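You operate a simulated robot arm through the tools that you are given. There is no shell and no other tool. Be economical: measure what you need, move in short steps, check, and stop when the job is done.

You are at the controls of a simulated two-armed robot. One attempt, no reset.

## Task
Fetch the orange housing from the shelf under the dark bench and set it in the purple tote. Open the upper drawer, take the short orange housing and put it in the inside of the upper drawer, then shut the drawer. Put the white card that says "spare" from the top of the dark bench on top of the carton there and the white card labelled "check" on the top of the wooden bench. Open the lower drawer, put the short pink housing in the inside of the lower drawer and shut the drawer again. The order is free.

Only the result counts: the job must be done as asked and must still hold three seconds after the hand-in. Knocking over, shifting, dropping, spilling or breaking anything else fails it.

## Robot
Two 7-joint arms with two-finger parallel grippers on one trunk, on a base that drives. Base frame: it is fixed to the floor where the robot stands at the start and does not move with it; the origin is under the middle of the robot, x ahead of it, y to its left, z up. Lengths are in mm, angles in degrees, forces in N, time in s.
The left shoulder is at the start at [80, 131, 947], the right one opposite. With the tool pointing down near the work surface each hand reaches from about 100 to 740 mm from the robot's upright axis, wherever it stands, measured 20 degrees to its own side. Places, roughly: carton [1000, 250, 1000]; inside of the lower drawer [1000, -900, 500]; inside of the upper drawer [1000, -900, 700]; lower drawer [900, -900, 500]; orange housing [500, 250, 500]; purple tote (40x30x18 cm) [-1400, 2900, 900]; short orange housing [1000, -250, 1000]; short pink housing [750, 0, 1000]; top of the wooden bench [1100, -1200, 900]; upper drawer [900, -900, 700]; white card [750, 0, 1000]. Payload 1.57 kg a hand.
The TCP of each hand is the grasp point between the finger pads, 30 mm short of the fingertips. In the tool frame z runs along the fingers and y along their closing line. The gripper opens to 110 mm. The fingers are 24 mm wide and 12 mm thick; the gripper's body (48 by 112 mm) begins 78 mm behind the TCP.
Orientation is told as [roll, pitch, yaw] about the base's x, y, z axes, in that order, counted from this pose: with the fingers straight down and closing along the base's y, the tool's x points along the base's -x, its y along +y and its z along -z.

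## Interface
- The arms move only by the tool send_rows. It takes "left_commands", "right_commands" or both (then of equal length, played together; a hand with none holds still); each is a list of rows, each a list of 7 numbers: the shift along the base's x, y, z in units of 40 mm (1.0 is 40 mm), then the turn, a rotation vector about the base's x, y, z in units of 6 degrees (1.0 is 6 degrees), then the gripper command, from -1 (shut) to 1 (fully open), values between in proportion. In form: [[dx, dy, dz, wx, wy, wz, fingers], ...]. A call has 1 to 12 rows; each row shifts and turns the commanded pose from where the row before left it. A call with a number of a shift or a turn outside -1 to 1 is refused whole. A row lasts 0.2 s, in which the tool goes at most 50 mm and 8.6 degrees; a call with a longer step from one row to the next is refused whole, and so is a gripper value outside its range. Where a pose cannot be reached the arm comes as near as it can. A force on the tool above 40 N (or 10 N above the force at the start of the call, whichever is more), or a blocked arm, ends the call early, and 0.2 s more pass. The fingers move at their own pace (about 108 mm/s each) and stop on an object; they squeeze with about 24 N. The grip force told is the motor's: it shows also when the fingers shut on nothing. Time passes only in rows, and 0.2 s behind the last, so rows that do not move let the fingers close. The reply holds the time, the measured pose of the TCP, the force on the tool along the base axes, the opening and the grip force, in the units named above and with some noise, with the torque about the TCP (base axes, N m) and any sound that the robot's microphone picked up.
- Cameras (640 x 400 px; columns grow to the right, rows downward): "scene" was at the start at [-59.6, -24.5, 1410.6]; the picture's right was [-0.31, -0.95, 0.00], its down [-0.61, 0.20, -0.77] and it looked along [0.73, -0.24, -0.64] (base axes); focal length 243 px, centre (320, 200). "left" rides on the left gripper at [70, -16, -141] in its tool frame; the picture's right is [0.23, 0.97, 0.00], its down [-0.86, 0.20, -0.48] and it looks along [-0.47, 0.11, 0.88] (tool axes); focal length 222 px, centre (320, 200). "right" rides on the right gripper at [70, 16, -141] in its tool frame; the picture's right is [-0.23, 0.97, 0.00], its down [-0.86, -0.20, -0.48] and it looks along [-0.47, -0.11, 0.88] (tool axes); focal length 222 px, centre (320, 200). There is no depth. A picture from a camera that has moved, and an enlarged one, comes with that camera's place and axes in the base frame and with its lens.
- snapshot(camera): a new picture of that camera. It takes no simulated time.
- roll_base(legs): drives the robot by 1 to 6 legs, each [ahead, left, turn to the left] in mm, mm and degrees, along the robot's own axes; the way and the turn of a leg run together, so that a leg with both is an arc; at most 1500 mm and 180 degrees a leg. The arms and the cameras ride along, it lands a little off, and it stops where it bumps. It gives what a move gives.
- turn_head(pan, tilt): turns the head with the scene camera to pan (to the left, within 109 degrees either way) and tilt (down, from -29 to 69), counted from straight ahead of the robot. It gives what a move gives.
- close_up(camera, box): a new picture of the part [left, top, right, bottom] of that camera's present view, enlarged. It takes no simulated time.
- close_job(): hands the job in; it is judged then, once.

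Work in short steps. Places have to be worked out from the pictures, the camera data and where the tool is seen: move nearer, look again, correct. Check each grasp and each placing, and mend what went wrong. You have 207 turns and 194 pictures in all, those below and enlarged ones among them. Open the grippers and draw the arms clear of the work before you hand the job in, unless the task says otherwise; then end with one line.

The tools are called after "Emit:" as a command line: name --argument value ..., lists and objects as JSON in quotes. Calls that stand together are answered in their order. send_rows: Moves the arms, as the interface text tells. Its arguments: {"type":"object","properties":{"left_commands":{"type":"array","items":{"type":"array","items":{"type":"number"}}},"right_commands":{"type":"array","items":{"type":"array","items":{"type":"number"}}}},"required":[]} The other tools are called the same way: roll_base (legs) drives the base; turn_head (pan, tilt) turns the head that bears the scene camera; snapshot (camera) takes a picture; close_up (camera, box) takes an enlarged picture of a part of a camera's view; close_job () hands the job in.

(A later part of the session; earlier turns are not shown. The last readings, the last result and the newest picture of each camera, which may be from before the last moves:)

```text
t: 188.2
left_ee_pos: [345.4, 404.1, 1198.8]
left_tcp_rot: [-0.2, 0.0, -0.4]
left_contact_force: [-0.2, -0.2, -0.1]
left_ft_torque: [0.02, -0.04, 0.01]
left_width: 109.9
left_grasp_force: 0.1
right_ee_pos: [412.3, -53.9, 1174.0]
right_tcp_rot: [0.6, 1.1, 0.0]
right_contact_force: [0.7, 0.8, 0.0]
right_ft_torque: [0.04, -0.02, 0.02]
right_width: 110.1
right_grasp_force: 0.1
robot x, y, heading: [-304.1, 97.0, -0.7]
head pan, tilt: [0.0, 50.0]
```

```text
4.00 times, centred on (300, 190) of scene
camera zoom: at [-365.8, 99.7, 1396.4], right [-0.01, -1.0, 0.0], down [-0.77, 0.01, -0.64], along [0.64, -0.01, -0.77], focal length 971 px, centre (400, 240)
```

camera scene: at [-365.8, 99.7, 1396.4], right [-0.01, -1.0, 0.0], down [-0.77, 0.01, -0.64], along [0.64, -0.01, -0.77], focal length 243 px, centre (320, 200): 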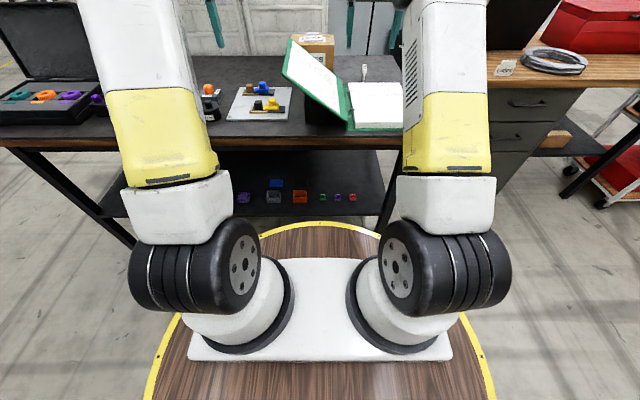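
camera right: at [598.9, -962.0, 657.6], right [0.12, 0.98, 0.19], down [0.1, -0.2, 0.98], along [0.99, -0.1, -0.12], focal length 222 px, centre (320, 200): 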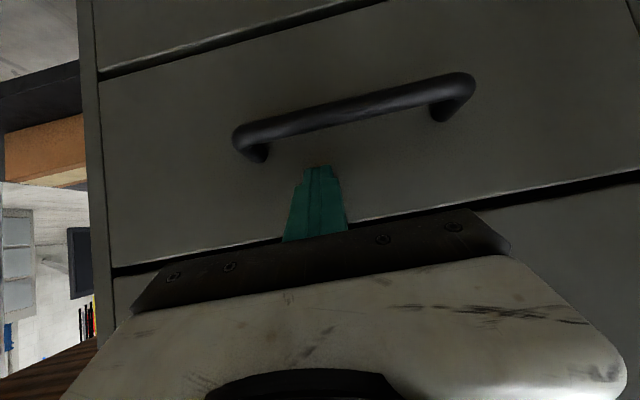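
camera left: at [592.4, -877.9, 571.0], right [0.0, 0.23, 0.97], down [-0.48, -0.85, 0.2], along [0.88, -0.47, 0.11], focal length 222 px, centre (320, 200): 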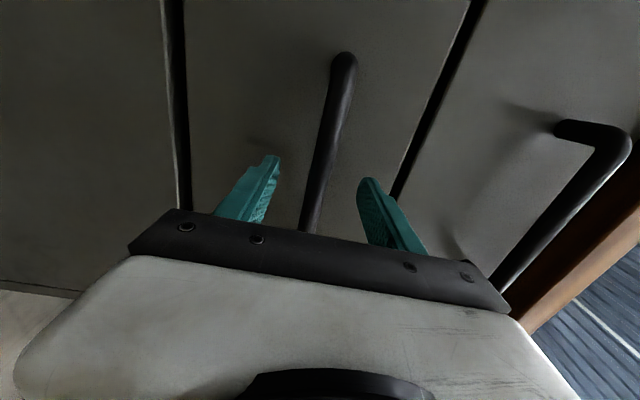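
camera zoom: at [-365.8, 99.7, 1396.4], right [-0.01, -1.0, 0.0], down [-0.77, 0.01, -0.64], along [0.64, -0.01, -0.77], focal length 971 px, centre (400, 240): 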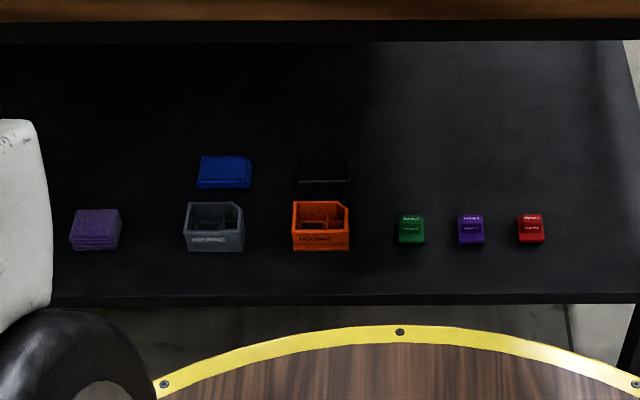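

The orange HOUSING on the shelf computes to ≈(465,195), shelf top ≈410, with grey and green parts ~60 mm on either side. I bring the left hand down in front of the bench, tilted 55°.

Emit:
send_rows --left_commands '[[-0.39, -0.46, -0.3, 0, -0.92, 0, 1], [-0.39, -0.46, -0.3, 0, -0.92, 0, 1], [-0.39, -0.46, -0.3, 0, -0.92, 0, 1], [-0.39, -0.46, -0.3, 0, -0.92, 0, 1], [-0.39, -0.46, -0.3, 0, -0.92, 0, 1], [-0.39, -0.46, -0.3, 0, -0.92, 0, 1], [-0.39, -0.46, -0.3, 0, -0.92, 0, 1], [-0.39, -0.46, -0.3, 0, -0.92, 0, 1], [-0.39, -0.46, -0.3, 0, -0.92, 0, 1], [-0.39, -0.46, -0.3, 0, -0.92, 0, 1]]'

Emit:
send_rows --left_commands '[[0, 0, -0.95, 0, 0, 0, 1], [0, 0, -0.95, 0, 0, 0, 1], [0, 0, -0.95, 0, 0, 0, 1], [0, 0, -0.95, 0, 0, 0, 1], [0, 0, -0.95, 0, 0, 0, 1], [0, 0, -0.95, 0, 0, 0, 1], [0, 0, -0.95, 0, 0, 0, 1], [0, 0, -0.95, 0, 0, 0, 1], [0, 0, -0.95, 0, 0, 0, 1], [0, 0, -0.95, 0, 0, 0, 1], [0, 0, -0.95, 0, 0, 0, 1], [0, 0, -0.95, 0, 0, 0, 1]]'

Emit:
snapshot --camera "left"

Emit:
snapshot --camera "scene"

```text
t: 190.4
left_ee_pos: [225.8, 227.3, 1101.0]
left_tcp_rot: [0.2, -55.0, -0.3]
left_contact_force: [-0.4, -0.9, 0.5]
left_ft_torque: [0.03, 0.03, 0.01]
left_width: 110.3
left_grasp_force: 0.0
left hand out of reach, approached as far as the arm can: row 9, 10
right_ee_pos: [410.8, -53.7, 1173.1]
right_tcp_rot: [0.6, 1.2, 0.0]
right_contact_force: [-1.3, 0.6, 0.4]
right_ft_torque: [-0.01, 0.0, -0.05]
right_width: 110.1
right_grasp_force: 0.1
robot x, y, heading: [-301.0, 99.0, -0.7]
head pan, tilt: [0.0, 50.0]
```

```text
t: 193.0
left_ee_pos: [265.9, 222.9, 856.6]
left_tcp_rot: [0.4, -55.1, -0.7]
left_contact_force: [0.5, 0.2, 0.3]
left_ft_torque: [-0.03, -0.04, -0.03]
left_width: 109.9
left_grasp_force: 0.0
left hand out of reach, approached as far as the arm can: row 1, 2, 3, 4, 7, 8, 9, 10, 11, 12
right_ee_pos: [412.5, -53.8, 1172.5]
right_tcp_rot: [0.6, 1.2, 0.0]
right_contact_force: [0.5, 0.4, 0.3]
right_ft_torque: [-0.01, 0.0, -0.01]
right_width: 110.1
right_grasp_force: 0.0
robot x, y, heading: [-301.7, 98.5, -0.8]
head pan, tilt: [0.0, 50.0]
```

```text
91 pictures are left
camera left: at [110.7, 207.1, 880.4], right [-0.12, 0.98, -0.18], down [0.1, 0.19, 0.98], along [0.99, 0.1, -0.12], focal length 222 px, centre (320, 200)
```

left: 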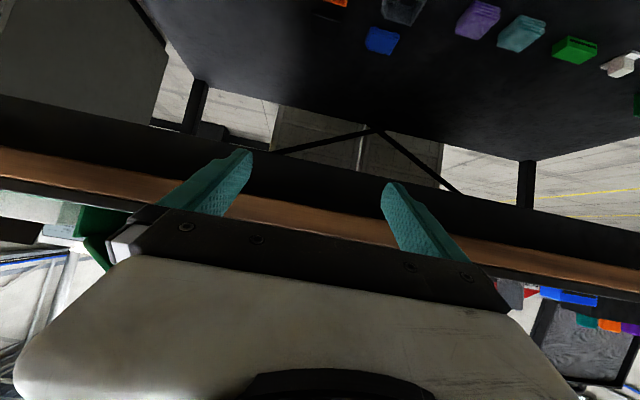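

```text
90 pictures are left
camera scene: at [-365.8, 99.7, 1396.4], right [-0.01, -1.0, 0.0], down [-0.77, 0.01, -0.64], along [0.64, -0.01, -0.77], focal length 243 px, centre (320, 200)
```

scene: 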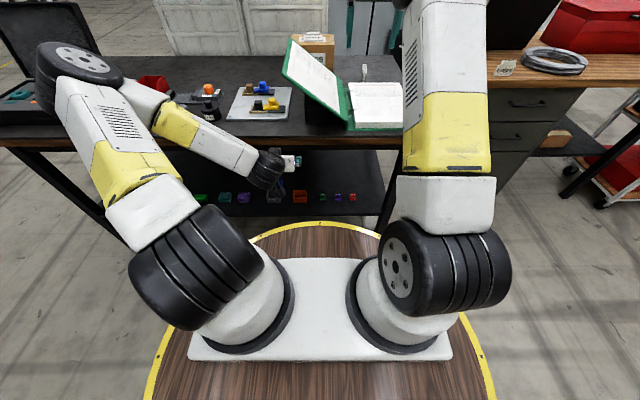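

The arm is too cramped this close. I back the base 300 mm, set the arm's under-bench pose in free space, and will then drive the hand in under the bench.

Emit:
roll_base --legs '[[-300, 0, 0.7]]'

Emit:
send_rows --left_commands '[[0.88, -0.08, -0.3, 0, 0, 0, 1], [0.88, -0.08, -0.3, 0, 0, 0, 1], [0.88, -0.08, -0.3, 0, 0, 0, 1], [0.88, -0.08, -0.3, 0, 0, 0, 1], [0.88, -0.08, -0.3, 0, 0, 0, 1], [0.88, -0.08, -0.3, 0, 0, 0, 1], [0.88, -0.08, -0.3, 0, 0, 0, 1], [0.88, -0.08, -0.3, 0, 0, 0, 1]]'

Emit:
snapshot --camera "left"

Emit:
snapshot --camera "scene"

```text
t: 195.0
left_ee_pos: [-37.3, 231.6, 856.2]
left_tcp_rot: [0.4, -55.2, 0.1]
left_contact_force: [0.0, 0.0, -0.4]
left_ft_torque: [-0.01, 0.01, -0.03]
left_width: 109.9
left_grasp_force: 0.1
right_ee_pos: [113.7, -41.9, 1173.8]
right_tcp_rot: [0.5, 1.2, 0.7]
right_contact_force: [0.1, 0.4, 0.2]
right_ft_torque: [0.0, -0.03, -0.01]
right_width: 109.9
right_grasp_force: 0.0
robot x, y, heading: [-602.1, 98.3, 0.2]
head pan, tilt: [0.0, 50.0]
```

```text
t: 196.8
left_ee_pos: [245.4, 207.5, 761.5]
left_tcp_rot: [0.5, -55.3, -0.2]
left_contact_force: [-0.2, 0.4, 1.0]
left_ft_torque: [-0.04, 0.01, -0.04]
left_width: 110.0
left_grasp_force: 0.1
right_ee_pos: [113.8, -43.9, 1173.8]
right_tcp_rot: [0.6, 1.2, 0.7]
right_contact_force: [-0.1, -0.7, 0.2]
right_ft_torque: [0.0, -0.05, 0.03]
right_width: 110.1
right_grasp_force: 0.1
robot x, y, heading: [-604.2, 100.9, 0.4]
head pan, tilt: [0.0, 50.0]
```

```text
89 pictures are left
camera left: at [89.9, 189.0, 783.9], right [-0.14, 0.97, -0.18], down [0.09, 0.2, 0.98], along [0.99, 0.12, -0.12], focal length 222 px, centre (320, 200)
```

left: 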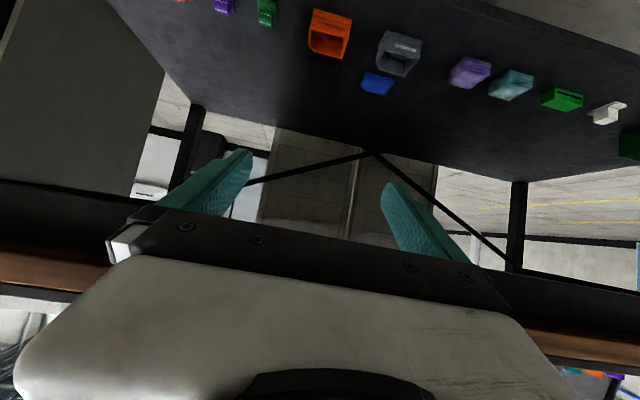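

```text
88 pictures are left
camera scene: at [-667.5, 100.6, 1396.4], right [0.0, -1.0, 0.0], down [-0.77, 0.0, -0.64], along [0.64, 0.0, -0.77], focal length 243 px, centre (320, 200)
```

scene: 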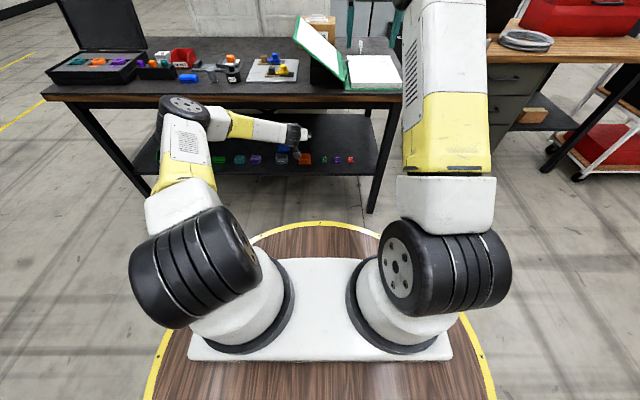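

Orange housing confirmed at ≈(464,195). I lower the arm to shelf level in front of the bench.

Emit:
send_rows --left_commands '[[-0.3, -0.03, -0.85, 0, 0, 0, 1], [-0.3, -0.03, -0.9, 0, 0, 0, 1], [-0.2, -0.03, -0.9, 0, 0, 0, 1], [-0.1, -0.03, -0.9, 0, 0, 0, 1], [-0.1, -0.03, -0.9, 0, 0, 0, 1], [-0.1, -0.03, -0.9, 0, 0, 0, 1], [-0.1, -0.03, -0.9, 0, 0, 0, 1], [0, -0.03, -0.8, 0, 0, 0, 1]]'

Emit:
snapshot --camera "left"

Emit:
snapshot --camera "scene"

```text
t: 198.6
left_ee_pos: [227.0, 204.9, 695.9]
left_tcp_rot: [0.4, -55.0, -0.1]
left_contact_force: [-0.6, 0.6, 0.3]
left_ft_torque: [-0.01, 0.01, -0.03]
left_width: 109.9
left_grasp_force: 0.0
left hand out of reach, approached as far as the arm can: row 2, 3, 4, 5, 6, 7, 8
right_ee_pos: [114.2, -42.6, 1173.6]
right_tcp_rot: [0.6, 1.2, 0.8]
right_contact_force: [0.2, -0.2, 0.5]
right_ft_torque: [-0.04, -0.02, -0.01]
right_width: 110.0
right_grasp_force: 0.1
robot x, y, heading: [-603.6, 96.4, 0.1]
head pan, tilt: [0.0, 50.0]
```

```text
87 pictures are left
camera left: at [72.2, 187.7, 720.1], right [-0.14, 0.97, -0.18], down [0.1, 0.2, 0.98], along [0.99, 0.12, -0.12], focal length 222 px, centre (320, 200)
```

left: 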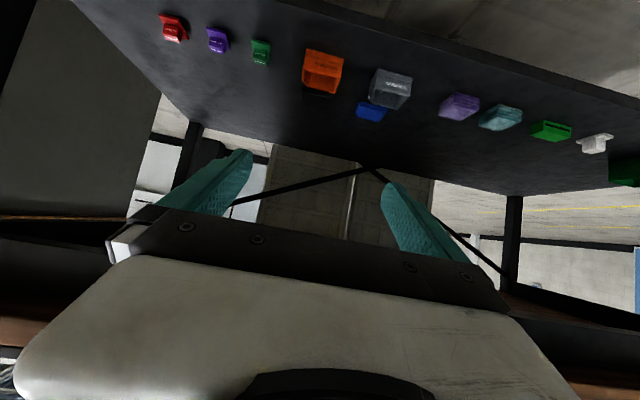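

```text
86 pictures are left
camera scene: at [-667.3, 100.5, 1396.4], right [0.0, -1.0, 0.0], down [-0.77, 0.0, -0.64], along [0.64, 0.0, -0.77], focal length 243 px, centre (320, 200)
```

scene: 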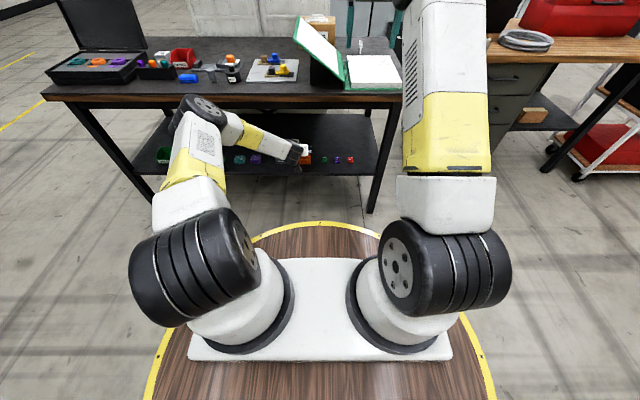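

The arm is stuck in an awkward elbow branch. I raise and straighten it to the normal vertical pose, then come down again extended.

Emit:
send_rows --left_commands '[[-0.3, 0.2, 0.9, 0, 0.85, 0, 1], [-0.3, 0.2, 0.9, 0, 0.85, 0, 1], [-0.3, 0.2, 0.9, 0, 0.85, 0, 1], [-0.3, 0.2, 0.9, 0, 0.85, 0, 1], [-0.3, 0.2, 0.9, 0, 0.85, 0, 1], [-0.3, 0.2, 0.9, 0, 0.85, 0, 1], [-0.3, 0.2, 0.9, 0, 0.85, 0, 1], [-0.3, 0.2, 0.9, 0, 0.85, 0, 1], [-0.3, 0.2, 0.9, 0, 0.85, 0, 1], [-0.2, 0.2, 0.9, 0, 0.85, 0, 1], [-0.2, 0.2, 0.9, 0, 0.65, 0, 1], [0, 0.2, 0.9, 0, 0, 0, 1]]'

Emit:
snapshot --camera "scene"

```text
t: 201.2
left_ee_pos: [103.5, 303.5, 1128.2]
left_tcp_rot: [0.5, -0.2, 0.0]
left_contact_force: [0.7, 0.3, 0.1]
left_ft_torque: [-0.03, 0.0, 0.0]
left_width: 110.0
left_grasp_force: 0.2
right_ee_pos: [113.0, -42.3, 1173.6]
right_tcp_rot: [0.5, 1.2, 0.7]
right_contact_force: [0.4, -0.2, 0.9]
right_ft_torque: [0.02, 0.04, -0.02]
right_width: 110.2
right_grasp_force: 0.1
robot x, y, heading: [-603.8, 97.9, 0.2]
head pan, tilt: [0.0, 50.0]
```

```text
85 pictures are left
camera scene: at [-667.1, 100.5, 1396.4], right [0.0, -1.0, 0.0], down [-0.77, 0.0, -0.64], along [0.64, 0.0, -0.77], focal length 243 px, centre (320, 200)
```

scene: 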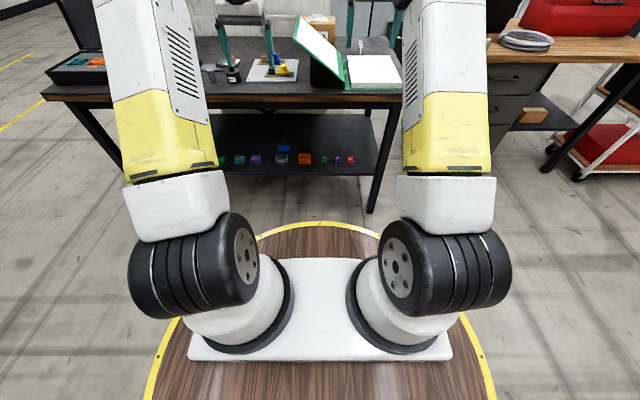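

Normal elbow-up posture again. I descend with moderate tilt (25°) in front of the bench, as worked at the lower drawer.

Emit:
send_rows --left_commands '[[0.06, -0.15, -0.9, 0, -0.83, 0, 1], [0.06, -0.15, -0.9, 0, -0.83, 0, 1], [0.06, -0.15, -0.9, 0, -0.83, 0, 1], [0.06, -0.15, -0.9, 0, -0.83, 0, 1], [0.06, -0.15, -0.9, 0, -0.83, 0, 1], [0.06, -0.15, -0.9, 0, 0, 0, 1], [0.06, -0.15, -0.9, 0, 0, 0, 1], [0.06, -0.15, -0.9, 0, 0, 0, 1], [0.06, -0.15, -0.9, 0, 0, 0, 1], [0.06, -0.15, -0.9, 0, 0, 0, 1], [0.06, -0.15, -0.9, 0, 0, 0, 1], [0.06, -0.15, -0.9, 0, 0, 0, 1]]'

Emit:
send_rows --left_commands '[[0, 0, -0.9, 0, 0, 0, 1], [0, 0, -0.9, 0, 0, 0, 1], [0, 0, -0.9, 0, 0, 0, 1], [0, 0, -0.9, 0, 0, 0, 1], [0, 0, 0, 0, -1, 0, 1], [0, 0, 0, 0, -1, 0, 1], [0, 0, 0, 0, -1, 0, 1], [0, 0, 0, 0, -1, 0, 1]]'

Emit:
snapshot --camera "scene"

```text
t: 203.8
left_ee_pos: [132.0, 229.7, 696.4]
left_tcp_rot: [0.4, -25.3, 0.1]
left_contact_force: [-1.2, -0.6, -0.5]
left_ft_torque: [0.01, -0.03, 0.02]
left_width: 110.0
left_grasp_force: 0.1
right_ee_pos: [113.2, -42.7, 1173.8]
right_tcp_rot: [0.5, 1.2, 0.7]
right_contact_force: [-0.7, 0.7, 0.5]
right_ft_torque: [0.03, -0.04, 0.04]
right_width: 110.0
right_grasp_force: 0.1
robot x, y, heading: [-605.6, 100.7, 0.2]
head pan, tilt: [0.0, 50.0]
```

```text
t: 205.6
left_ee_pos: [130.7, 230.0, 551.3]
left_tcp_rot: [0.4, -49.2, -0.2]
left_contact_force: [0.0, 0.1, 0.1]
left_ft_torque: [-0.02, 0.01, -0.01]
left_width: 109.9
left_grasp_force: 0.1
right_ee_pos: [113.1, -43.2, 1174.5]
right_tcp_rot: [0.5, 1.3, 0.7]
right_contact_force: [0.0, -0.4, 0.4]
right_ft_torque: [0.01, 0.01, -0.02]
right_width: 109.9
right_grasp_force: 0.0
robot x, y, heading: [-603.4, 101.3, -0.0]
head pan, tilt: [0.0, 50.0]
```

```text
84 pictures are left
camera scene: at [-667.3, 100.4, 1396.4], right [0.0, -1.0, 0.0], down [-0.77, 0.0, -0.64], along [0.64, 0.0, -0.77], focal length 243 px, centre (320, 200)
```

scene: 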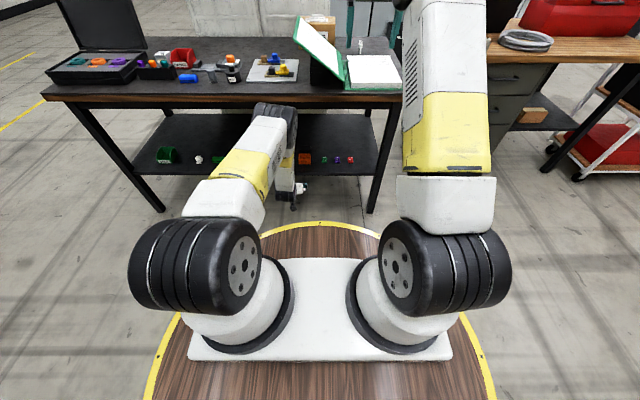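

Reach works in this branch. I fine-set the pose (z≈452, tilt 55°, y=195), check, then drive forward in stages.

Emit:
send_rows --left_commands '[[0.2, -0.25, -0.6, 0, -0.5, 0, 1], [0.2, -0.25, -0.6, 0, -0.5, 0, 1], [0.2, -0.2, -0.6, 0, 0, 0, 1], [0.1, -0.17, -0.6, 0, 0, 0, 1]]'

Emit:
roll_base --legs '[[180, 0, 0]]'

Emit:
snapshot --camera "left"

Emit:
snapshot --camera "scene"

```text
t: 206.6
left_ee_pos: [158.6, 194.5, 454.9]
left_tcp_rot: [0.5, -55.2, 0.0]
left_contact_force: [-0.2, -0.3, -0.2]
left_ft_torque: [0.02, 0.01, 0.02]
left_width: 110.1
left_grasp_force: 0.1
right_ee_pos: [113.5, -42.8, 1173.2]
right_tcp_rot: [0.6, 1.2, 0.8]
right_contact_force: [-0.4, 0.2, 1.1]
right_ft_torque: [-0.03, -0.03, -0.01]
right_width: 109.9
right_grasp_force: 0.0
robot x, y, heading: [-604.2, 97.2, 0.1]
head pan, tilt: [0.0, 50.0]
```

```text
t: 208.1
left_ee_pos: [339.3, 194.1, 453.9]
left_tcp_rot: [0.4, -55.2, 0.0]
left_contact_force: [0.2, 0.1, -1.1]
left_ft_torque: [0.01, -0.01, 0.0]
left_width: 109.8
left_grasp_force: 0.1
right_ee_pos: [294.1, -42.1, 1172.5]
right_tcp_rot: [0.6, 1.2, 0.7]
right_contact_force: [0.1, -0.2, 0.5]
right_ft_torque: [0.0, 0.03, -0.01]
right_width: 109.8
right_grasp_force: 0.1
robot x, y, heading: [-425.2, 99.3, 0.0]
head pan, tilt: [0.0, 50.0]
```

```text
83 pictures are left
camera left: at [184.7, 177.9, 478.9], right [-0.14, 0.97, -0.18], down [0.09, 0.2, 0.98], along [0.99, 0.12, -0.12], focal length 222 px, centre (320, 200)
```

left: 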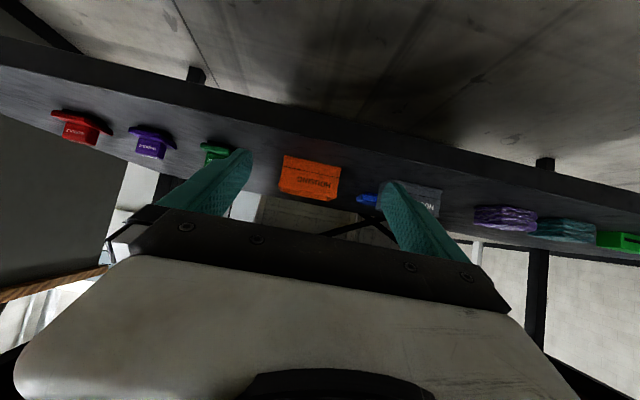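

```text
82 pictures are left
camera scene: at [-486.6, 100.6, 1396.4], right [0.0, -1.0, 0.0], down [-0.77, 0.0, -0.64], along [0.64, 0.0, -0.77], focal length 243 px, centre (320, 200)
```

scene: 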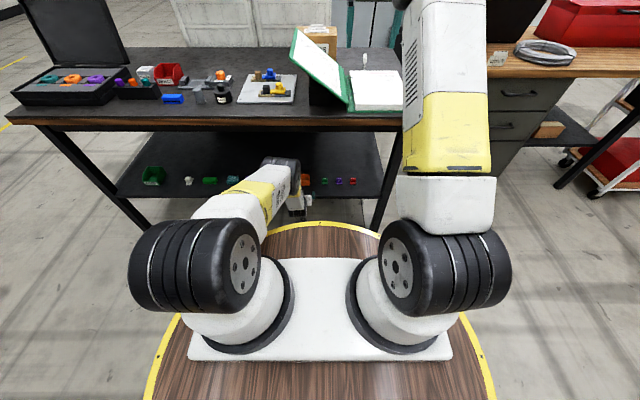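

The box spans y≈157–227, shelf ≈404; hand is centred. Drive 128 mm further so the fingers straddle it.

Emit:
roll_base --legs '[[70, 0, 0], [55, 0, 0]]'

Emit:
snapshot --camera "left"

```text
t: 209.7
left_ee_pos: [466.0, 195.2, 453.8]
left_tcp_rot: [0.4, -55.3, 0.0]
left_contact_force: [0.4, 0.3, -0.4]
left_ft_torque: [0.01, 0.02, 0.01]
left_width: 110.2
left_grasp_force: 0.1
right_ee_pos: [419.2, -42.7, 1173.2]
right_tcp_rot: [0.6, 1.1, 0.7]
right_contact_force: [-0.3, 0.3, 0.6]
right_ft_torque: [0.02, 0.01, -0.02]
right_width: 109.9
right_grasp_force: 0.1
robot x, y, heading: [-300.0, 98.7, 0.2]
head pan, tilt: [0.0, 50.0]
```

```text
81 pictures are left
camera left: at [310.3, 177.9, 478.8], right [-0.14, 0.97, -0.18], down [0.09, 0.2, 0.98], along [0.99, 0.12, -0.12], focal length 222 px, centre (320, 200)
```

left: 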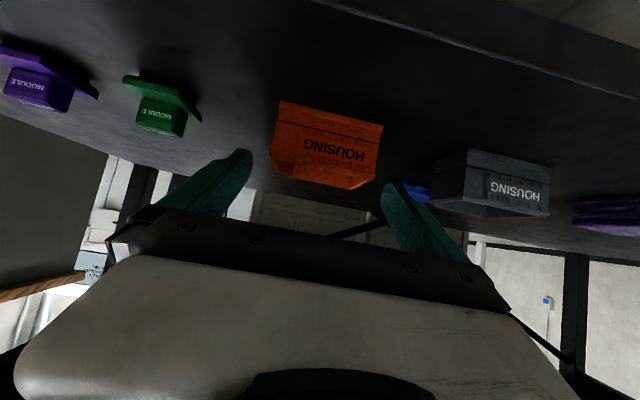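

The box sits centred (y≈191, near face x≈449). Lower 15 mm, forward 8 mm, and close.

Emit:
send_rows --left_commands '[[0.2, -0.08, -0.2, 0, 0, 0, 1], [0, 0, -0.18, 0, 0, 0, 1], [0, 0, 0, 0, 0, 0, -1], [0, 0, 0, 0, 0, 0, -1], [0, 0, 0, 0, 0, 0, -1]]'

Emit:
snapshot --camera "left"

```text
t: 210.9
left_ee_pos: [474.0, 192.8, 440.1]
left_tcp_rot: [0.3, -55.4, 0.1]
left_contact_force: [1.4, 0.5, 1.7]
left_ft_torque: [-0.08, -0.02, 0.07]
left_width: 71.7
left_grasp_force: 24.4
right_ee_pos: [418.8, -43.2, 1173.9]
right_tcp_rot: [0.6, 1.2, 0.7]
right_contact_force: [0.1, 0.3, -0.4]
right_ft_torque: [0.0, -0.04, -0.01]
right_width: 109.8
right_grasp_force: 0.1
robot x, y, heading: [-298.5, 99.2, -0.0]
head pan, tilt: [0.0, 50.0]
```

```text
80 pictures are left
camera left: at [318.5, 174.8, 463.7], right [-0.14, 0.97, -0.18], down [0.09, 0.2, 0.98], along [0.99, 0.12, -0.12], focal length 222 px, centre (320, 200)
```

left: 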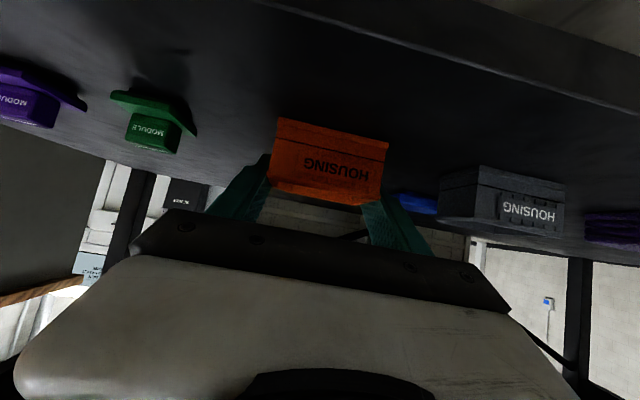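

Gripped (71.7 mm). Lift 70 mm and back out from under the bench.

Emit:
send_rows --left_commands '[[0, 0, 0.5, 0, 0, 0, -1], [0, 0, 0.6, 0, 0, 0, -1], [0, 0, 0.6, 0, 0, 0, -1]]'

Emit:
roll_base --legs '[[-320, 0, 0]]'

Emit:
snapshot --camera "left"

Emit:
turn_head --pan 100 --tilt 20

Emit:
snapshot --camera "scene"

```text
t: 211.7
left_ee_pos: [472.5, 192.2, 507.4]
left_tcp_rot: [0.6, -55.1, -0.1]
left_contact_force: [0.2, 0.9, -2.1]
left_ft_torque: [-0.01, -0.03, -0.01]
left_width: 71.6
left_grasp_force: 24.4
right_ee_pos: [419.1, -43.6, 1173.1]
right_tcp_rot: [0.6, 1.3, 0.7]
right_contact_force: [-0.5, 0.0, -0.1]
right_ft_torque: [-0.02, -0.03, 0.0]
right_width: 110.2
right_grasp_force: 0.0
robot x, y, heading: [-295.8, 97.6, 0.3]
head pan, tilt: [0.0, 50.0]
```

```text
t: 213.8
left_ee_pos: [151.9, 193.2, 507.5]
left_tcp_rot: [0.4, -55.2, 0.1]
left_contact_force: [0.4, -0.7, -1.0]
left_ft_torque: [0.02, 0.01, 0.03]
left_width: 71.4
left_grasp_force: 23.9
right_ee_pos: [97.6, -43.3, 1173.4]
right_tcp_rot: [0.6, 1.2, 0.8]
right_contact_force: [0.8, -0.1, 0.8]
right_ft_torque: [0.02, -0.03, -0.03]
right_width: 110.0
right_grasp_force: 0.1
robot x, y, heading: [-618.1, 98.1, 0.2]
head pan, tilt: [0.0, 50.0]
```

```text
79 pictures are left
camera left: at [-3.8, 174.5, 532.1], right [-0.14, 0.97, -0.18], down [0.09, 0.2, 0.98], along [0.99, 0.12, -0.12], focal length 222 px, centre (320, 200)
```

left: 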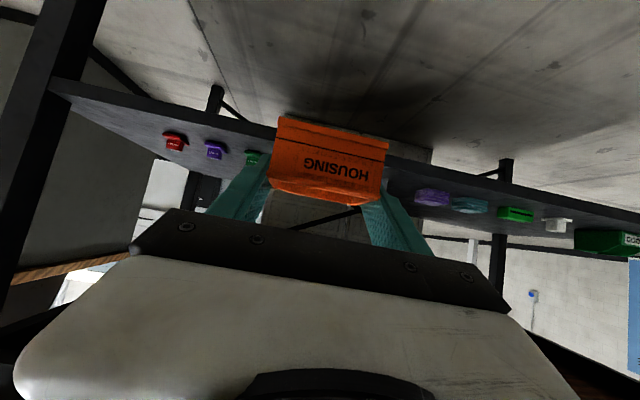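

```text
t: 215.6
left_ee_pos: [151.4, 191.5, 508.9]
left_tcp_rot: [0.4, -55.1, 0.0]
left_contact_force: [0.0, 0.5, -0.5]
left_ft_torque: [0.02, 0.05, -0.03]
left_width: 72.0
left_grasp_force: 24.4
right_ee_pos: [97.3, -42.0, 1173.4]
right_tcp_rot: [0.5, 1.1, 0.6]
right_contact_force: [0.4, -0.2, -0.3]
right_ft_torque: [-0.03, 0.02, 0.03]
right_width: 110.2
right_grasp_force: 0.1
robot x, y, heading: [-621.8, 95.9, 0.1]
head pan, tilt: [100.0, 20.0]
```

```text
78 pictures are left
camera scene: at [-776.0, 191.8, 1442.0], right [0.98, 0.17, 0.0], down [0.06, -0.34, -0.94], along [-0.16, 0.93, -0.34], focal length 243 px, centre (320, 200)
```

scene: 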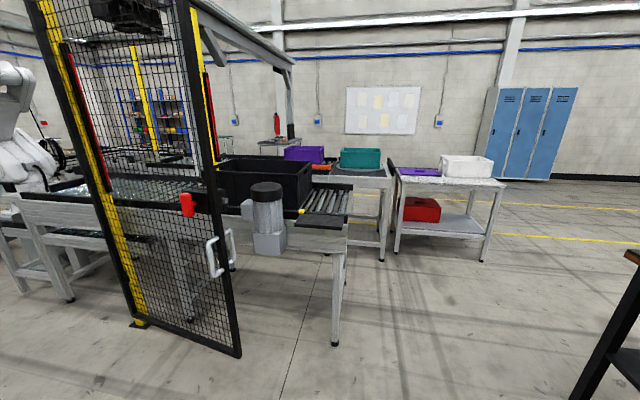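

Carrying the orange housing. The purple tote is ≈(-1500,3100), rim ≈990. I raise the left arm to a carry pose, then drive toward it for a better view.

Emit:
send_rows --left_commands '[[-0.2, 0.1, 0.5, 0, 1, 0, -1], [-0.2, 0.1, 0.7, 0, 1, 0, -1], [-0.2, 0.1, 0.9, 0, 1, 0, -1], [0, 0.1, 0.9, 0, 1, 0, -1], [0, 0.1, 0.9, 0, 1, 0, -1], [0, 0.15, 0.9, 0, 0, 0, -1], [0, 0.15, 0.9, 0, 0, 0, -1], [0, 0.15, 0.9, 0, 0, 0, -1], [0, 0.15, 0.9, 0, 0, 0, -1], [0, 0.15, 0.9, 0, 0, 0, -1], [0, 0.15, 0.9, 0, 0, 0, -1], [0, 0.15, 0.9, 0, 0, 0, -1]]'

Emit:
send_rows --left_commands '[[0, 0.2, 0.9, 0, 0.8, 0, -1], [0, 0.2, 0.9, 0, 0.8, 0, -1], [0, 0.2, 0.9, 0, 0.8, 0, -1], [0, 0.2, 0.9, 0, 0.8, 0, -1], [0, 0.2, 0.9, 0, 0.8, 0, -1], [0, 0.2, 0.9, 0, 0, 0, -1]]'

Emit:
roll_base --legs '[[-150, 0, 0], [0, 0, 90], [1300, 0, 0]]'

Emit:
turn_head --pan 20 --tilt 20

Emit:
snapshot --camera "scene"

```text
t: 218.2
left_ee_pos: [126.4, 254.6, 916.1]
left_tcp_rot: [0.5, -25.1, 0.0]
left_contact_force: [2.1, 0.4, -1.6]
left_ft_torque: [-0.01, 0.01, -0.01]
left_width: 71.8
left_grasp_force: 24.1
right_ee_pos: [98.9, -42.2, 1173.6]
right_tcp_rot: [0.6, 1.2, 0.7]
right_contact_force: [-0.7, 0.0, -0.2]
right_ft_torque: [-0.01, 0.0, -0.02]
right_width: 110.2
right_grasp_force: 0.0
robot x, y, heading: [-620.3, 99.1, 0.1]
head pan, tilt: [100.0, 20.0]
```

```text
t: 219.6
left_ee_pos: [126.3, 301.1, 1132.0]
left_tcp_rot: [0.4, -1.2, -0.1]
left_contact_force: [1.0, 1.0, -2.1]
left_ft_torque: [0.01, 0.04, 0.02]
left_width: 71.6
left_grasp_force: 24.4
right_ee_pos: [98.0, -43.1, 1173.2]
right_tcp_rot: [0.6, 1.2, 0.7]
right_contact_force: [0.4, 0.2, 0.2]
right_ft_torque: [-0.05, -0.01, 0.01]
right_width: 109.9
right_grasp_force: 0.0
robot x, y, heading: [-619.7, 102.4, 0.2]
head pan, tilt: [100.0, 20.0]
```

```text
t: 229.2
left_ee_pos: [-990.8, 1804.7, 1088.5]
left_tcp_rot: [0.4, 1.2, 92.3]
left_contact_force: [-0.2, -0.1, 1.8]
left_ft_torque: [0.06, 0.0, 0.03]
left_width: 71.7
left_grasp_force: 24.1
right_ee_pos: [-647.1, 1793.7, 1133.7]
right_tcp_rot: [0.8, 3.2, 93.1]
right_contact_force: [0.8, -0.2, 2.1]
right_ft_torque: [0.08, 0.01, -0.06]
right_width: 110.2
right_grasp_force: 0.1
robot x, y, heading: [-758.2, 1043.4, 91.9]
head pan, tilt: [100.0, 20.0]
stopped in leg 3: the robot was blocked; the commanded pose is now the measured one
```

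```text
t: 230.8
left_ee_pos: [-992.4, 1801.7, 1095.2]
left_tcp_rot: [0.5, 1.1, 92.4]
left_contact_force: [0.0, -0.1, -0.8]
left_ft_torque: [0.03, -0.01, -0.03]
left_width: 71.6
left_grasp_force: 24.4
right_ee_pos: [-646.6, 1790.4, 1138.9]
right_tcp_rot: [0.9, 3.1, 93.2]
right_contact_force: [0.3, -0.2, 0.2]
right_ft_torque: [-0.02, 0.02, 0.0]
right_width: 110.1
right_grasp_force: 0.1
robot x, y, heading: [-757.7, 1044.8, 92.2]
head pan, tilt: [20.0, 20.0]
```

```text
77 pictures are left
camera scene: at [-786.9, 983.5, 1441.6], right [0.93, 0.38, 0.0], down [0.13, -0.31, -0.94], along [-0.36, 0.87, -0.34], focal length 243 px, centre (320, 200)
```

scene: 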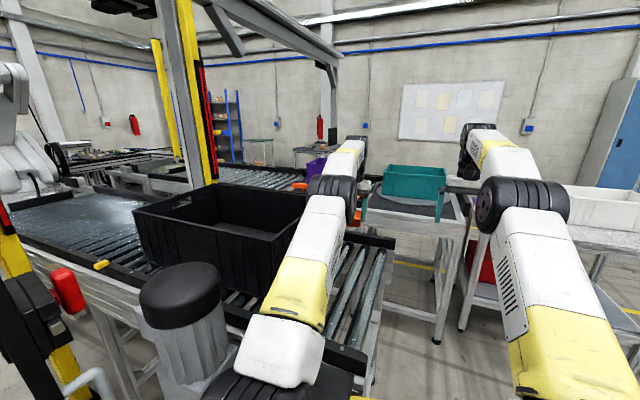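

The base bumped something (conveyor frame) early; I back off right away and survey with the head.

Emit:
roll_base --legs '[[-250, 0, 0]]'

Emit:
turn_head --pan 0 --tilt 35

Emit:
snapshot --camera "scene"

Emit:
turn_head --pan 50 --tilt 25

Emit:
snapshot --camera "scene"

```text
t: 232.6
left_ee_pos: [-985.3, 1563.8, 1088.2]
left_tcp_rot: [0.4, 1.5, 92.4]
left_contact_force: [1.1, 0.3, -1.5]
left_ft_torque: [0.02, -0.02, -0.01]
left_width: 71.6
left_grasp_force: 23.5
right_ee_pos: [-638.2, 1551.9, 1132.5]
right_tcp_rot: [0.9, 3.4, 93.2]
right_contact_force: [0.6, 0.6, 0.3]
right_ft_torque: [-0.01, -0.03, -0.04]
right_width: 110.0
right_grasp_force: 0.0
robot x, y, heading: [-750.7, 797.6, 92.2]
head pan, tilt: [20.0, 20.0]
```

```text
t: 233.4
left_ee_pos: [-983.2, 1562.6, 1088.3]
left_tcp_rot: [0.4, 1.5, 92.3]
left_contact_force: [-0.3, 0.6, -0.6]
left_ft_torque: [0.02, 0.01, 0.0]
left_width: 71.9
left_grasp_force: 24.4
right_ee_pos: [-639.7, 1552.0, 1133.6]
right_tcp_rot: [0.8, 3.4, 93.2]
right_contact_force: [0.3, -0.6, -0.1]
right_ft_torque: [0.01, 0.02, 0.0]
right_width: 110.4
right_grasp_force: 0.0
robot x, y, heading: [-749.0, 794.6, 92.2]
head pan, tilt: [0.0, 35.0]
```

```text
76 pictures are left
camera scene: at [-748.8, 749.2, 1418.2], right [1.0, 0.04, 0.0], down [0.02, -0.57, -0.82], along [-0.03, 0.82, -0.57], focal length 243 px, centre (320, 200)
```

scene: 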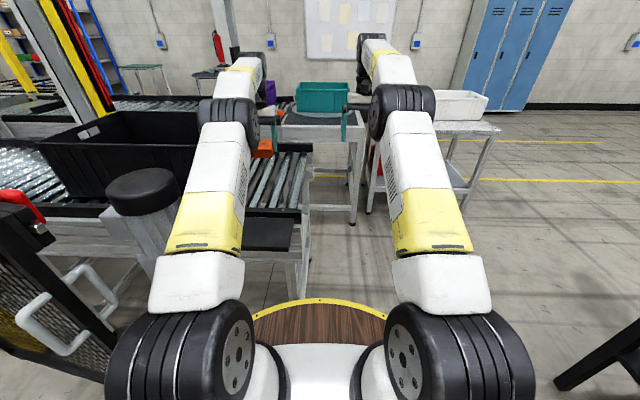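

```text
t: 234.6
left_ee_pos: [-985.0, 1562.8, 1088.0]
left_tcp_rot: [0.4, 1.5, 92.2]
left_contact_force: [-1.1, -1.6, -0.2]
left_ft_torque: [0.03, 0.0, 0.01]
left_width: 71.7
left_grasp_force: 24.2
right_ee_pos: [-638.9, 1551.3, 1133.3]
right_tcp_rot: [0.9, 3.4, 93.3]
right_contact_force: [0.5, -0.3, 0.5]
right_ft_torque: [-0.01, 0.01, 0.02]
right_width: 109.9
right_grasp_force: 0.1
robot x, y, heading: [-752.3, 795.9, 92.4]
head pan, tilt: [50.0, 25.0]
```

```text
75 pictures are left
camera scene: at [-818.1, 717.7, 1433.9], right [0.61, 0.79, 0.0], down [0.33, -0.26, -0.91], along [-0.72, 0.56, -0.42], focal length 243 px, centre (320, 200)
```

scene: 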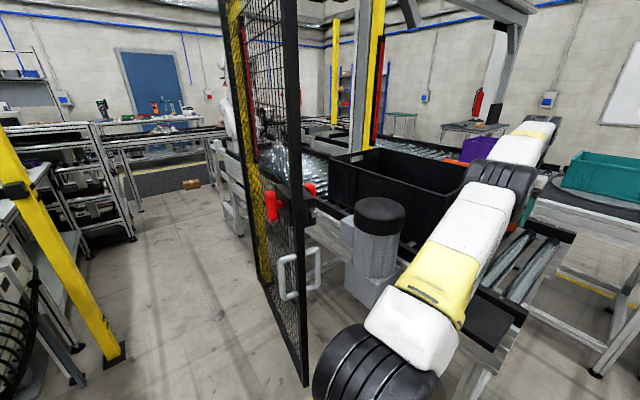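

The conveyor end lies at x≈-860 (y 1285–1990); the robot clipped its corner. I sidestep right to x≈-440 and advance alongside to survey the tote's table.

Emit:
roll_base --legs '[[0, 0, -2.4], [0, -310, 0], [800, 0, 0]]'

Emit:
turn_head --pan 45 --tilt 20

Emit:
snapshot --camera "scene"

Emit:
turn_head --pan 0 --tilt 25

Emit:
snapshot --camera "scene"

```text
t: 240.9
left_ee_pos: [-650.1, 2367.1, 1088.3]
left_tcp_rot: [0.4, 1.6, 90.3]
left_contact_force: [-0.9, 0.0, -0.9]
left_ft_torque: [-0.01, -0.04, 0.04]
left_width: 71.6
left_grasp_force: 23.8
right_ee_pos: [-306.3, 2345.1, 1133.6]
right_tcp_rot: [0.7, 3.4, 91.3]
right_contact_force: [-0.1, 0.0, -0.5]
right_ft_torque: [0.04, -0.01, 0.05]
right_width: 110.1
right_grasp_force: 0.2
robot x, y, heading: [-439.3, 1596.2, 90.3]
head pan, tilt: [50.0, 25.0]
```

```text
t: 241.6
left_ee_pos: [-650.9, 2367.9, 1087.5]
left_tcp_rot: [0.5, 1.6, 90.3]
left_contact_force: [-0.9, 0.5, -0.4]
left_ft_torque: [0.04, 0.0, -0.02]
left_width: 71.6
left_grasp_force: 24.0
right_ee_pos: [-304.3, 2344.3, 1134.0]
right_tcp_rot: [0.7, 3.4, 91.2]
right_contact_force: [0.9, 0.0, 1.0]
right_ft_torque: [0.03, 0.0, 0.0]
right_width: 110.1
right_grasp_force: 0.0
robot x, y, heading: [-444.7, 1597.2, 90.2]
head pan, tilt: [45.0, 20.0]
```

```text
74 pictures are left
camera scene: at [-507.9, 1523.7, 1441.9], right [0.7, 0.71, 0.0], down [0.24, -0.24, -0.94], along [-0.67, 0.66, -0.34], focal length 243 px, centre (320, 200)
```

scene: 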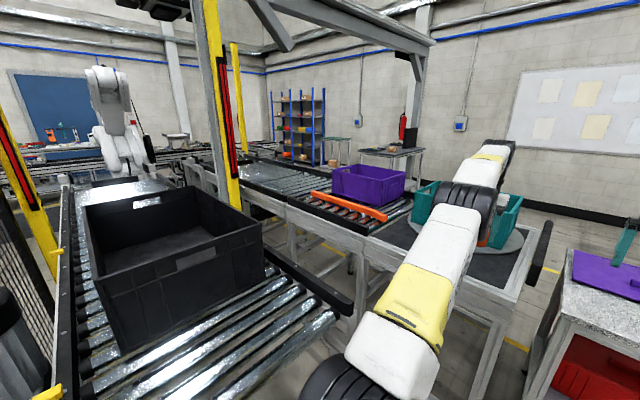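

```text
t: 242.7
left_ee_pos: [-649.9, 2366.7, 1089.1]
left_tcp_rot: [0.4, 1.4, 90.4]
left_contact_force: [-0.3, 0.6, -0.7]
left_ft_torque: [0.02, 0.02, 0.01]
left_width: 71.6
left_grasp_force: 23.8
right_ee_pos: [-305.3, 2344.3, 1134.5]
right_tcp_rot: [0.8, 3.4, 91.3]
right_contact_force: [-1.0, -0.4, -0.4]
right_ft_torque: [-0.03, -0.01, -0.03]
right_width: 109.9
right_grasp_force: 0.0
robot x, y, heading: [-439.0, 1599.1, 90.2]
head pan, tilt: [0.0, 25.0]
```

```text
73 pictures are left
camera scene: at [-442.2, 1550.3, 1433.9], right [1.0, 0.01, 0.0], down [0.0, -0.42, -0.91], along [-0.01, 0.91, -0.42], focal length 243 px, centre (320, 200)
```

scene: 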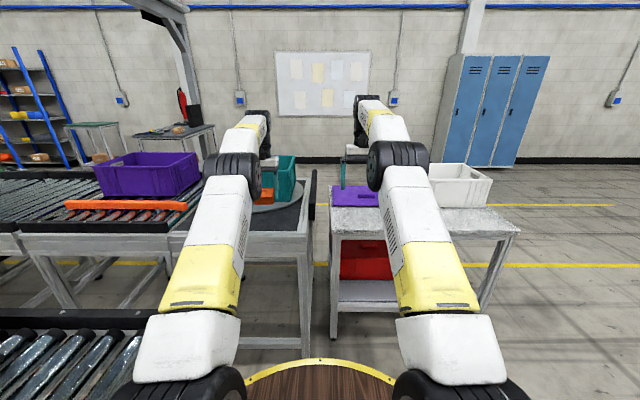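

The purple tote stands on a second roller conveyor left of the teal one. I zoom in to size it.

Emit:
close_up --camera "scene" --box '[60, 120, 340, 295]'

```text
2.29 times, centred on (200, 208) of scene
camera zoom: at [-442.2, 1550.3, 1433.9], right [1.0, 0.01, 0.0], down [0.0, -0.42, -0.91], along [-0.01, 0.91, -0.42], focal length 555 px, centre (594, 183)
```

zoom: 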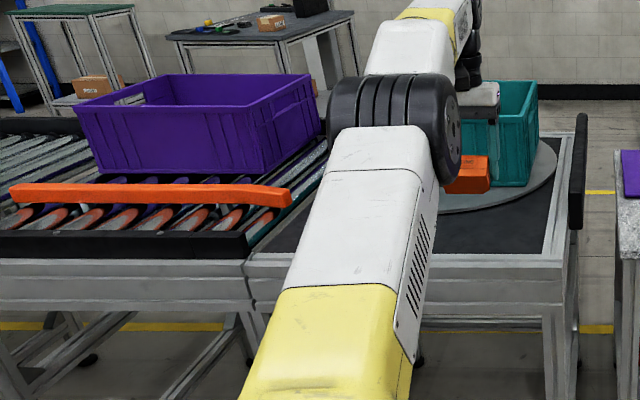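

Tote sized: centre ≈(-1400,2865), rim ≈1064, on a roller conveyor unreachable from this side, so I'll go round behind it. First I draw both hands in close and high.

Emit:
send_rows --left_commands '[[0, -0.85, 0.35, 0, 0, 0, -1], [0, -0.85, 0.35, 0, 0, 0, -1], [0, -0.85, 0.35, 0, 0, 0, -1], [0, -0.85, 0.35, 0, 0, 0, -1], [0, -0.85, 0.35, 0, 0, 0, -1], [0, -0.85, 0.35, 0, 0, 0, -1], [0, -0.85, 0.35, 0, 0, 0, -1], [0, -0.85, 0.35, 0, 0, 0, -1]]' --right_commands '[[0.15, -0.85, 0.2, 0, 0, 0, 1], [0.15, -0.85, 0.2, 0, 0, 0, 1], [0.15, -0.85, 0.2, 0, 0, 0, 1], [0.15, -0.85, 0.2, 0, 0, 0, 1], [0.15, -0.85, 0.2, 0, 0, 0, 1], [0.15, -0.85, 0.2, 0, 0, 0, 1], [0.15, -0.85, 0.2, 0, 0, 0, 1], [0.15, -0.85, 0.2, 0, 0, 0, 1]]'

Emit:
turn_head --pan -50 --tilt 25

Emit:
snapshot --camera "scene"

```text
t: 244.5
left_ee_pos: [-650.8, 2095.7, 1199.5]
left_tcp_rot: [0.4, 1.6, 90.4]
left_contact_force: [0.5, 1.6, -1.4]
left_ft_torque: [-0.03, 0.0, 0.01]
left_width: 71.9
left_grasp_force: 23.7
right_ee_pos: [-257.3, 2073.6, 1198.6]
right_tcp_rot: [0.9, 3.5, 91.2]
right_contact_force: [-0.4, -0.1, -0.8]
right_ft_torque: [-0.09, 0.0, 0.03]
right_width: 110.0
right_grasp_force: 0.1
robot x, y, heading: [-438.9, 1596.7, 90.4]
head pan, tilt: [0.0, 25.0]
```

```text
t: 245.7
left_ee_pos: [-649.5, 2095.2, 1200.0]
left_tcp_rot: [0.4, 1.5, 90.4]
left_contact_force: [-0.1, -0.5, -1.1]
left_ft_torque: [0.0, 0.0, 0.0]
left_width: 71.6
left_grasp_force: 24.3
right_ee_pos: [-257.3, 2073.1, 1197.9]
right_tcp_rot: [0.8, 3.4, 91.4]
right_contact_force: [0.0, 0.0, -0.1]
right_ft_torque: [0.0, 0.0, 0.01]
right_width: 109.9
right_grasp_force: 0.1
robot x, y, heading: [-438.7, 1596.9, 90.2]
head pan, tilt: [-50.0, 25.0]
```

```text
71 pictures are left
camera scene: at [-371.4, 1517.7, 1433.9], right [0.65, -0.76, 0.0], down [-0.32, -0.27, -0.91], along [0.69, 0.59, -0.42], focal length 243 px, centre (320, 200)
```

scene: 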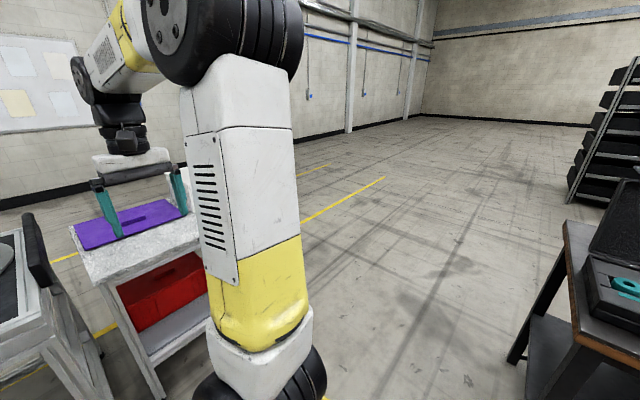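

The floor to the right is open. Stage 1: forward 300, right 1300, forward 1500.

Emit:
roll_base --legs '[[300, 0, 0], [0, -1300, 0], [1500, 0, 0], [0, 0, 40]]'

Emit:
turn_head --pan 40 --tilt 20

Emit:
snapshot --camera "scene"

Emit:
turn_head --pan 80 --tilt 25

Emit:
snapshot --camera "scene"

```text
t: 262.7
left_ee_pos: [371.9, 3640.4, 1200.4]
left_tcp_rot: [0.4, 1.5, 129.9]
left_contact_force: [-0.8, -0.5, 0.3]
left_ft_torque: [-0.03, 0.02, 0.0]
left_width: 71.4
left_grasp_force: 23.8
right_ee_pos: [688.0, 3873.1, 1198.3]
right_tcp_rot: [0.8, 3.5, 130.7]
right_contact_force: [-0.3, 0.4, 0.4]
right_ft_torque: [-0.01, 0.06, -0.01]
right_width: 110.0
right_grasp_force: 0.0
robot x, y, heading: [848.1, 3387.9, 129.7]
head pan, tilt: [-50.0, 25.0]
```

```text
t: 264.3
left_ee_pos: [371.6, 3640.0, 1199.7]
left_tcp_rot: [0.5, 1.5, 129.9]
left_contact_force: [0.4, -0.4, -0.7]
left_ft_torque: [0.0, 0.0, 0.02]
left_width: 71.6
left_grasp_force: 24.1
right_ee_pos: [688.1, 3872.3, 1198.8]
right_tcp_rot: [0.7, 3.5, 130.7]
right_contact_force: [0.1, -0.4, -0.7]
right_ft_torque: [0.0, -0.01, -0.03]
right_width: 110.0
right_grasp_force: 0.2
robot x, y, heading: [850.0, 3387.4, 129.7]
head pan, tilt: [40.0, 20.0]
```

```text
70 pictures are left
camera scene: at [846.4, 3299.1, 1442.0], right [0.18, 0.98, 0.0], down [0.34, -0.06, -0.94], along [-0.92, 0.17, -0.34], focal length 243 px, centre (320, 200)
```

scene: 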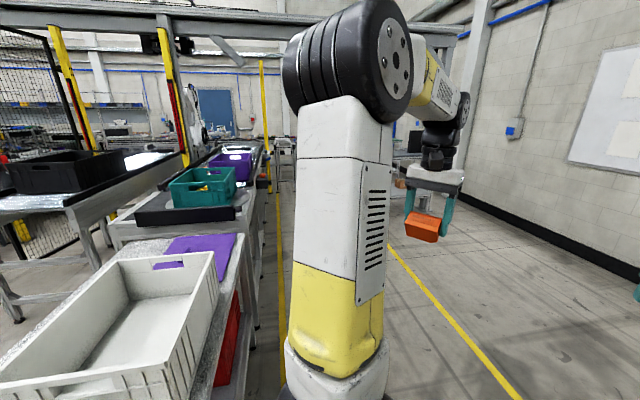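

```text
t: 265.4
left_ee_pos: [370.7, 3640.2, 1199.9]
left_tcp_rot: [0.4, 1.4, 129.9]
left_contact_force: [0.2, 0.8, -1.4]
left_ft_torque: [0.0, -0.02, -0.02]
left_width: 71.6
left_grasp_force: 24.0
right_ee_pos: [688.9, 3872.4, 1198.8]
right_tcp_rot: [0.9, 3.3, 130.7]
right_contact_force: [0.2, 0.5, 0.7]
right_ft_torque: [0.02, 0.0, -0.03]
right_width: 110.3
right_grasp_force: 0.1
robot x, y, heading: [852.1, 3386.1, 130.0]
head pan, tilt: [80.0, 25.0]
```

```text
69 pictures are left
camera scene: at [858.1, 3236.9, 1433.9], right [-0.5, 0.87, 0.0], down [0.37, 0.21, -0.91], along [-0.79, -0.45, -0.42], focal length 243 px, centre (320, 200)
```

scene: 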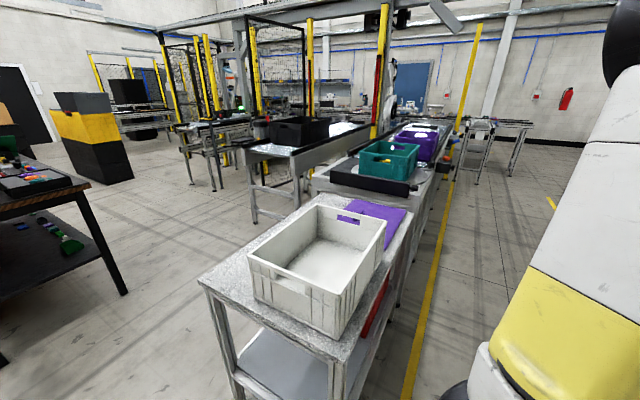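

The corridor behind the tables is clear (rear edges y≈3110–3160). I turn to heading 180, shift to y≈3530, and advance to x≈-1400.

Emit:
roll_base --legs '[[0, 0, 50.2], [0, -145, 0], [1500, 0, 0], [600, 0, 0]]'

Emit:
turn_head --pan 60 --tilt 35

Emit:
snapshot --camera "scene"

```text
t: 279.0
left_ee_pos: [-1760.9, 3351.0, 1201.3]
left_tcp_rot: [0.4, 1.5, 179.5]
left_contact_force: [0.0, 0.3, -0.7]
left_ft_torque: [-0.03, 0.03, 0.01]
left_width: 71.7
left_grasp_force: 24.0
right_ee_pos: [-1731.7, 3742.5, 1198.4]
right_tcp_rot: [0.8, 3.5, -179.7]
right_contact_force: [0.1, -0.9, 0.2]
right_ft_torque: [-0.01, -0.01, 0.01]
right_width: 109.9
right_grasp_force: 0.0
robot x, y, heading: [-1259.6, 3555.3, 179.6]
head pan, tilt: [80.0, 25.0]
```

```text
t: 279.9
left_ee_pos: [-1760.3, 3351.8, 1200.6]
left_tcp_rot: [0.4, 1.5, 179.4]
left_contact_force: [0.0, -0.4, -0.6]
left_ft_torque: [0.01, -0.01, 0.0]
left_width: 72.0
left_grasp_force: 23.6
right_ee_pos: [-1732.0, 3743.0, 1197.7]
right_tcp_rot: [0.8, 3.5, -179.7]
right_contact_force: [-0.1, 0.1, -0.2]
right_ft_torque: [0.0, 0.01, 0.0]
right_width: 109.9
right_grasp_force: 0.1
robot x, y, heading: [-1258.1, 3553.9, 179.6]
head pan, tilt: [60.0, 35.0]
```

```text
68 pictures are left
camera scene: at [-1163.6, 3476.5, 1418.2], right [-0.86, 0.51, 0.0], down [0.29, 0.49, -0.82], along [-0.42, -0.71, -0.57], focal length 243 px, centre (320, 200)
```

scene: 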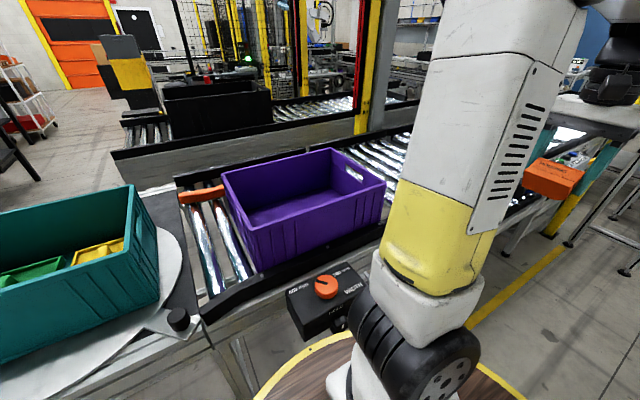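

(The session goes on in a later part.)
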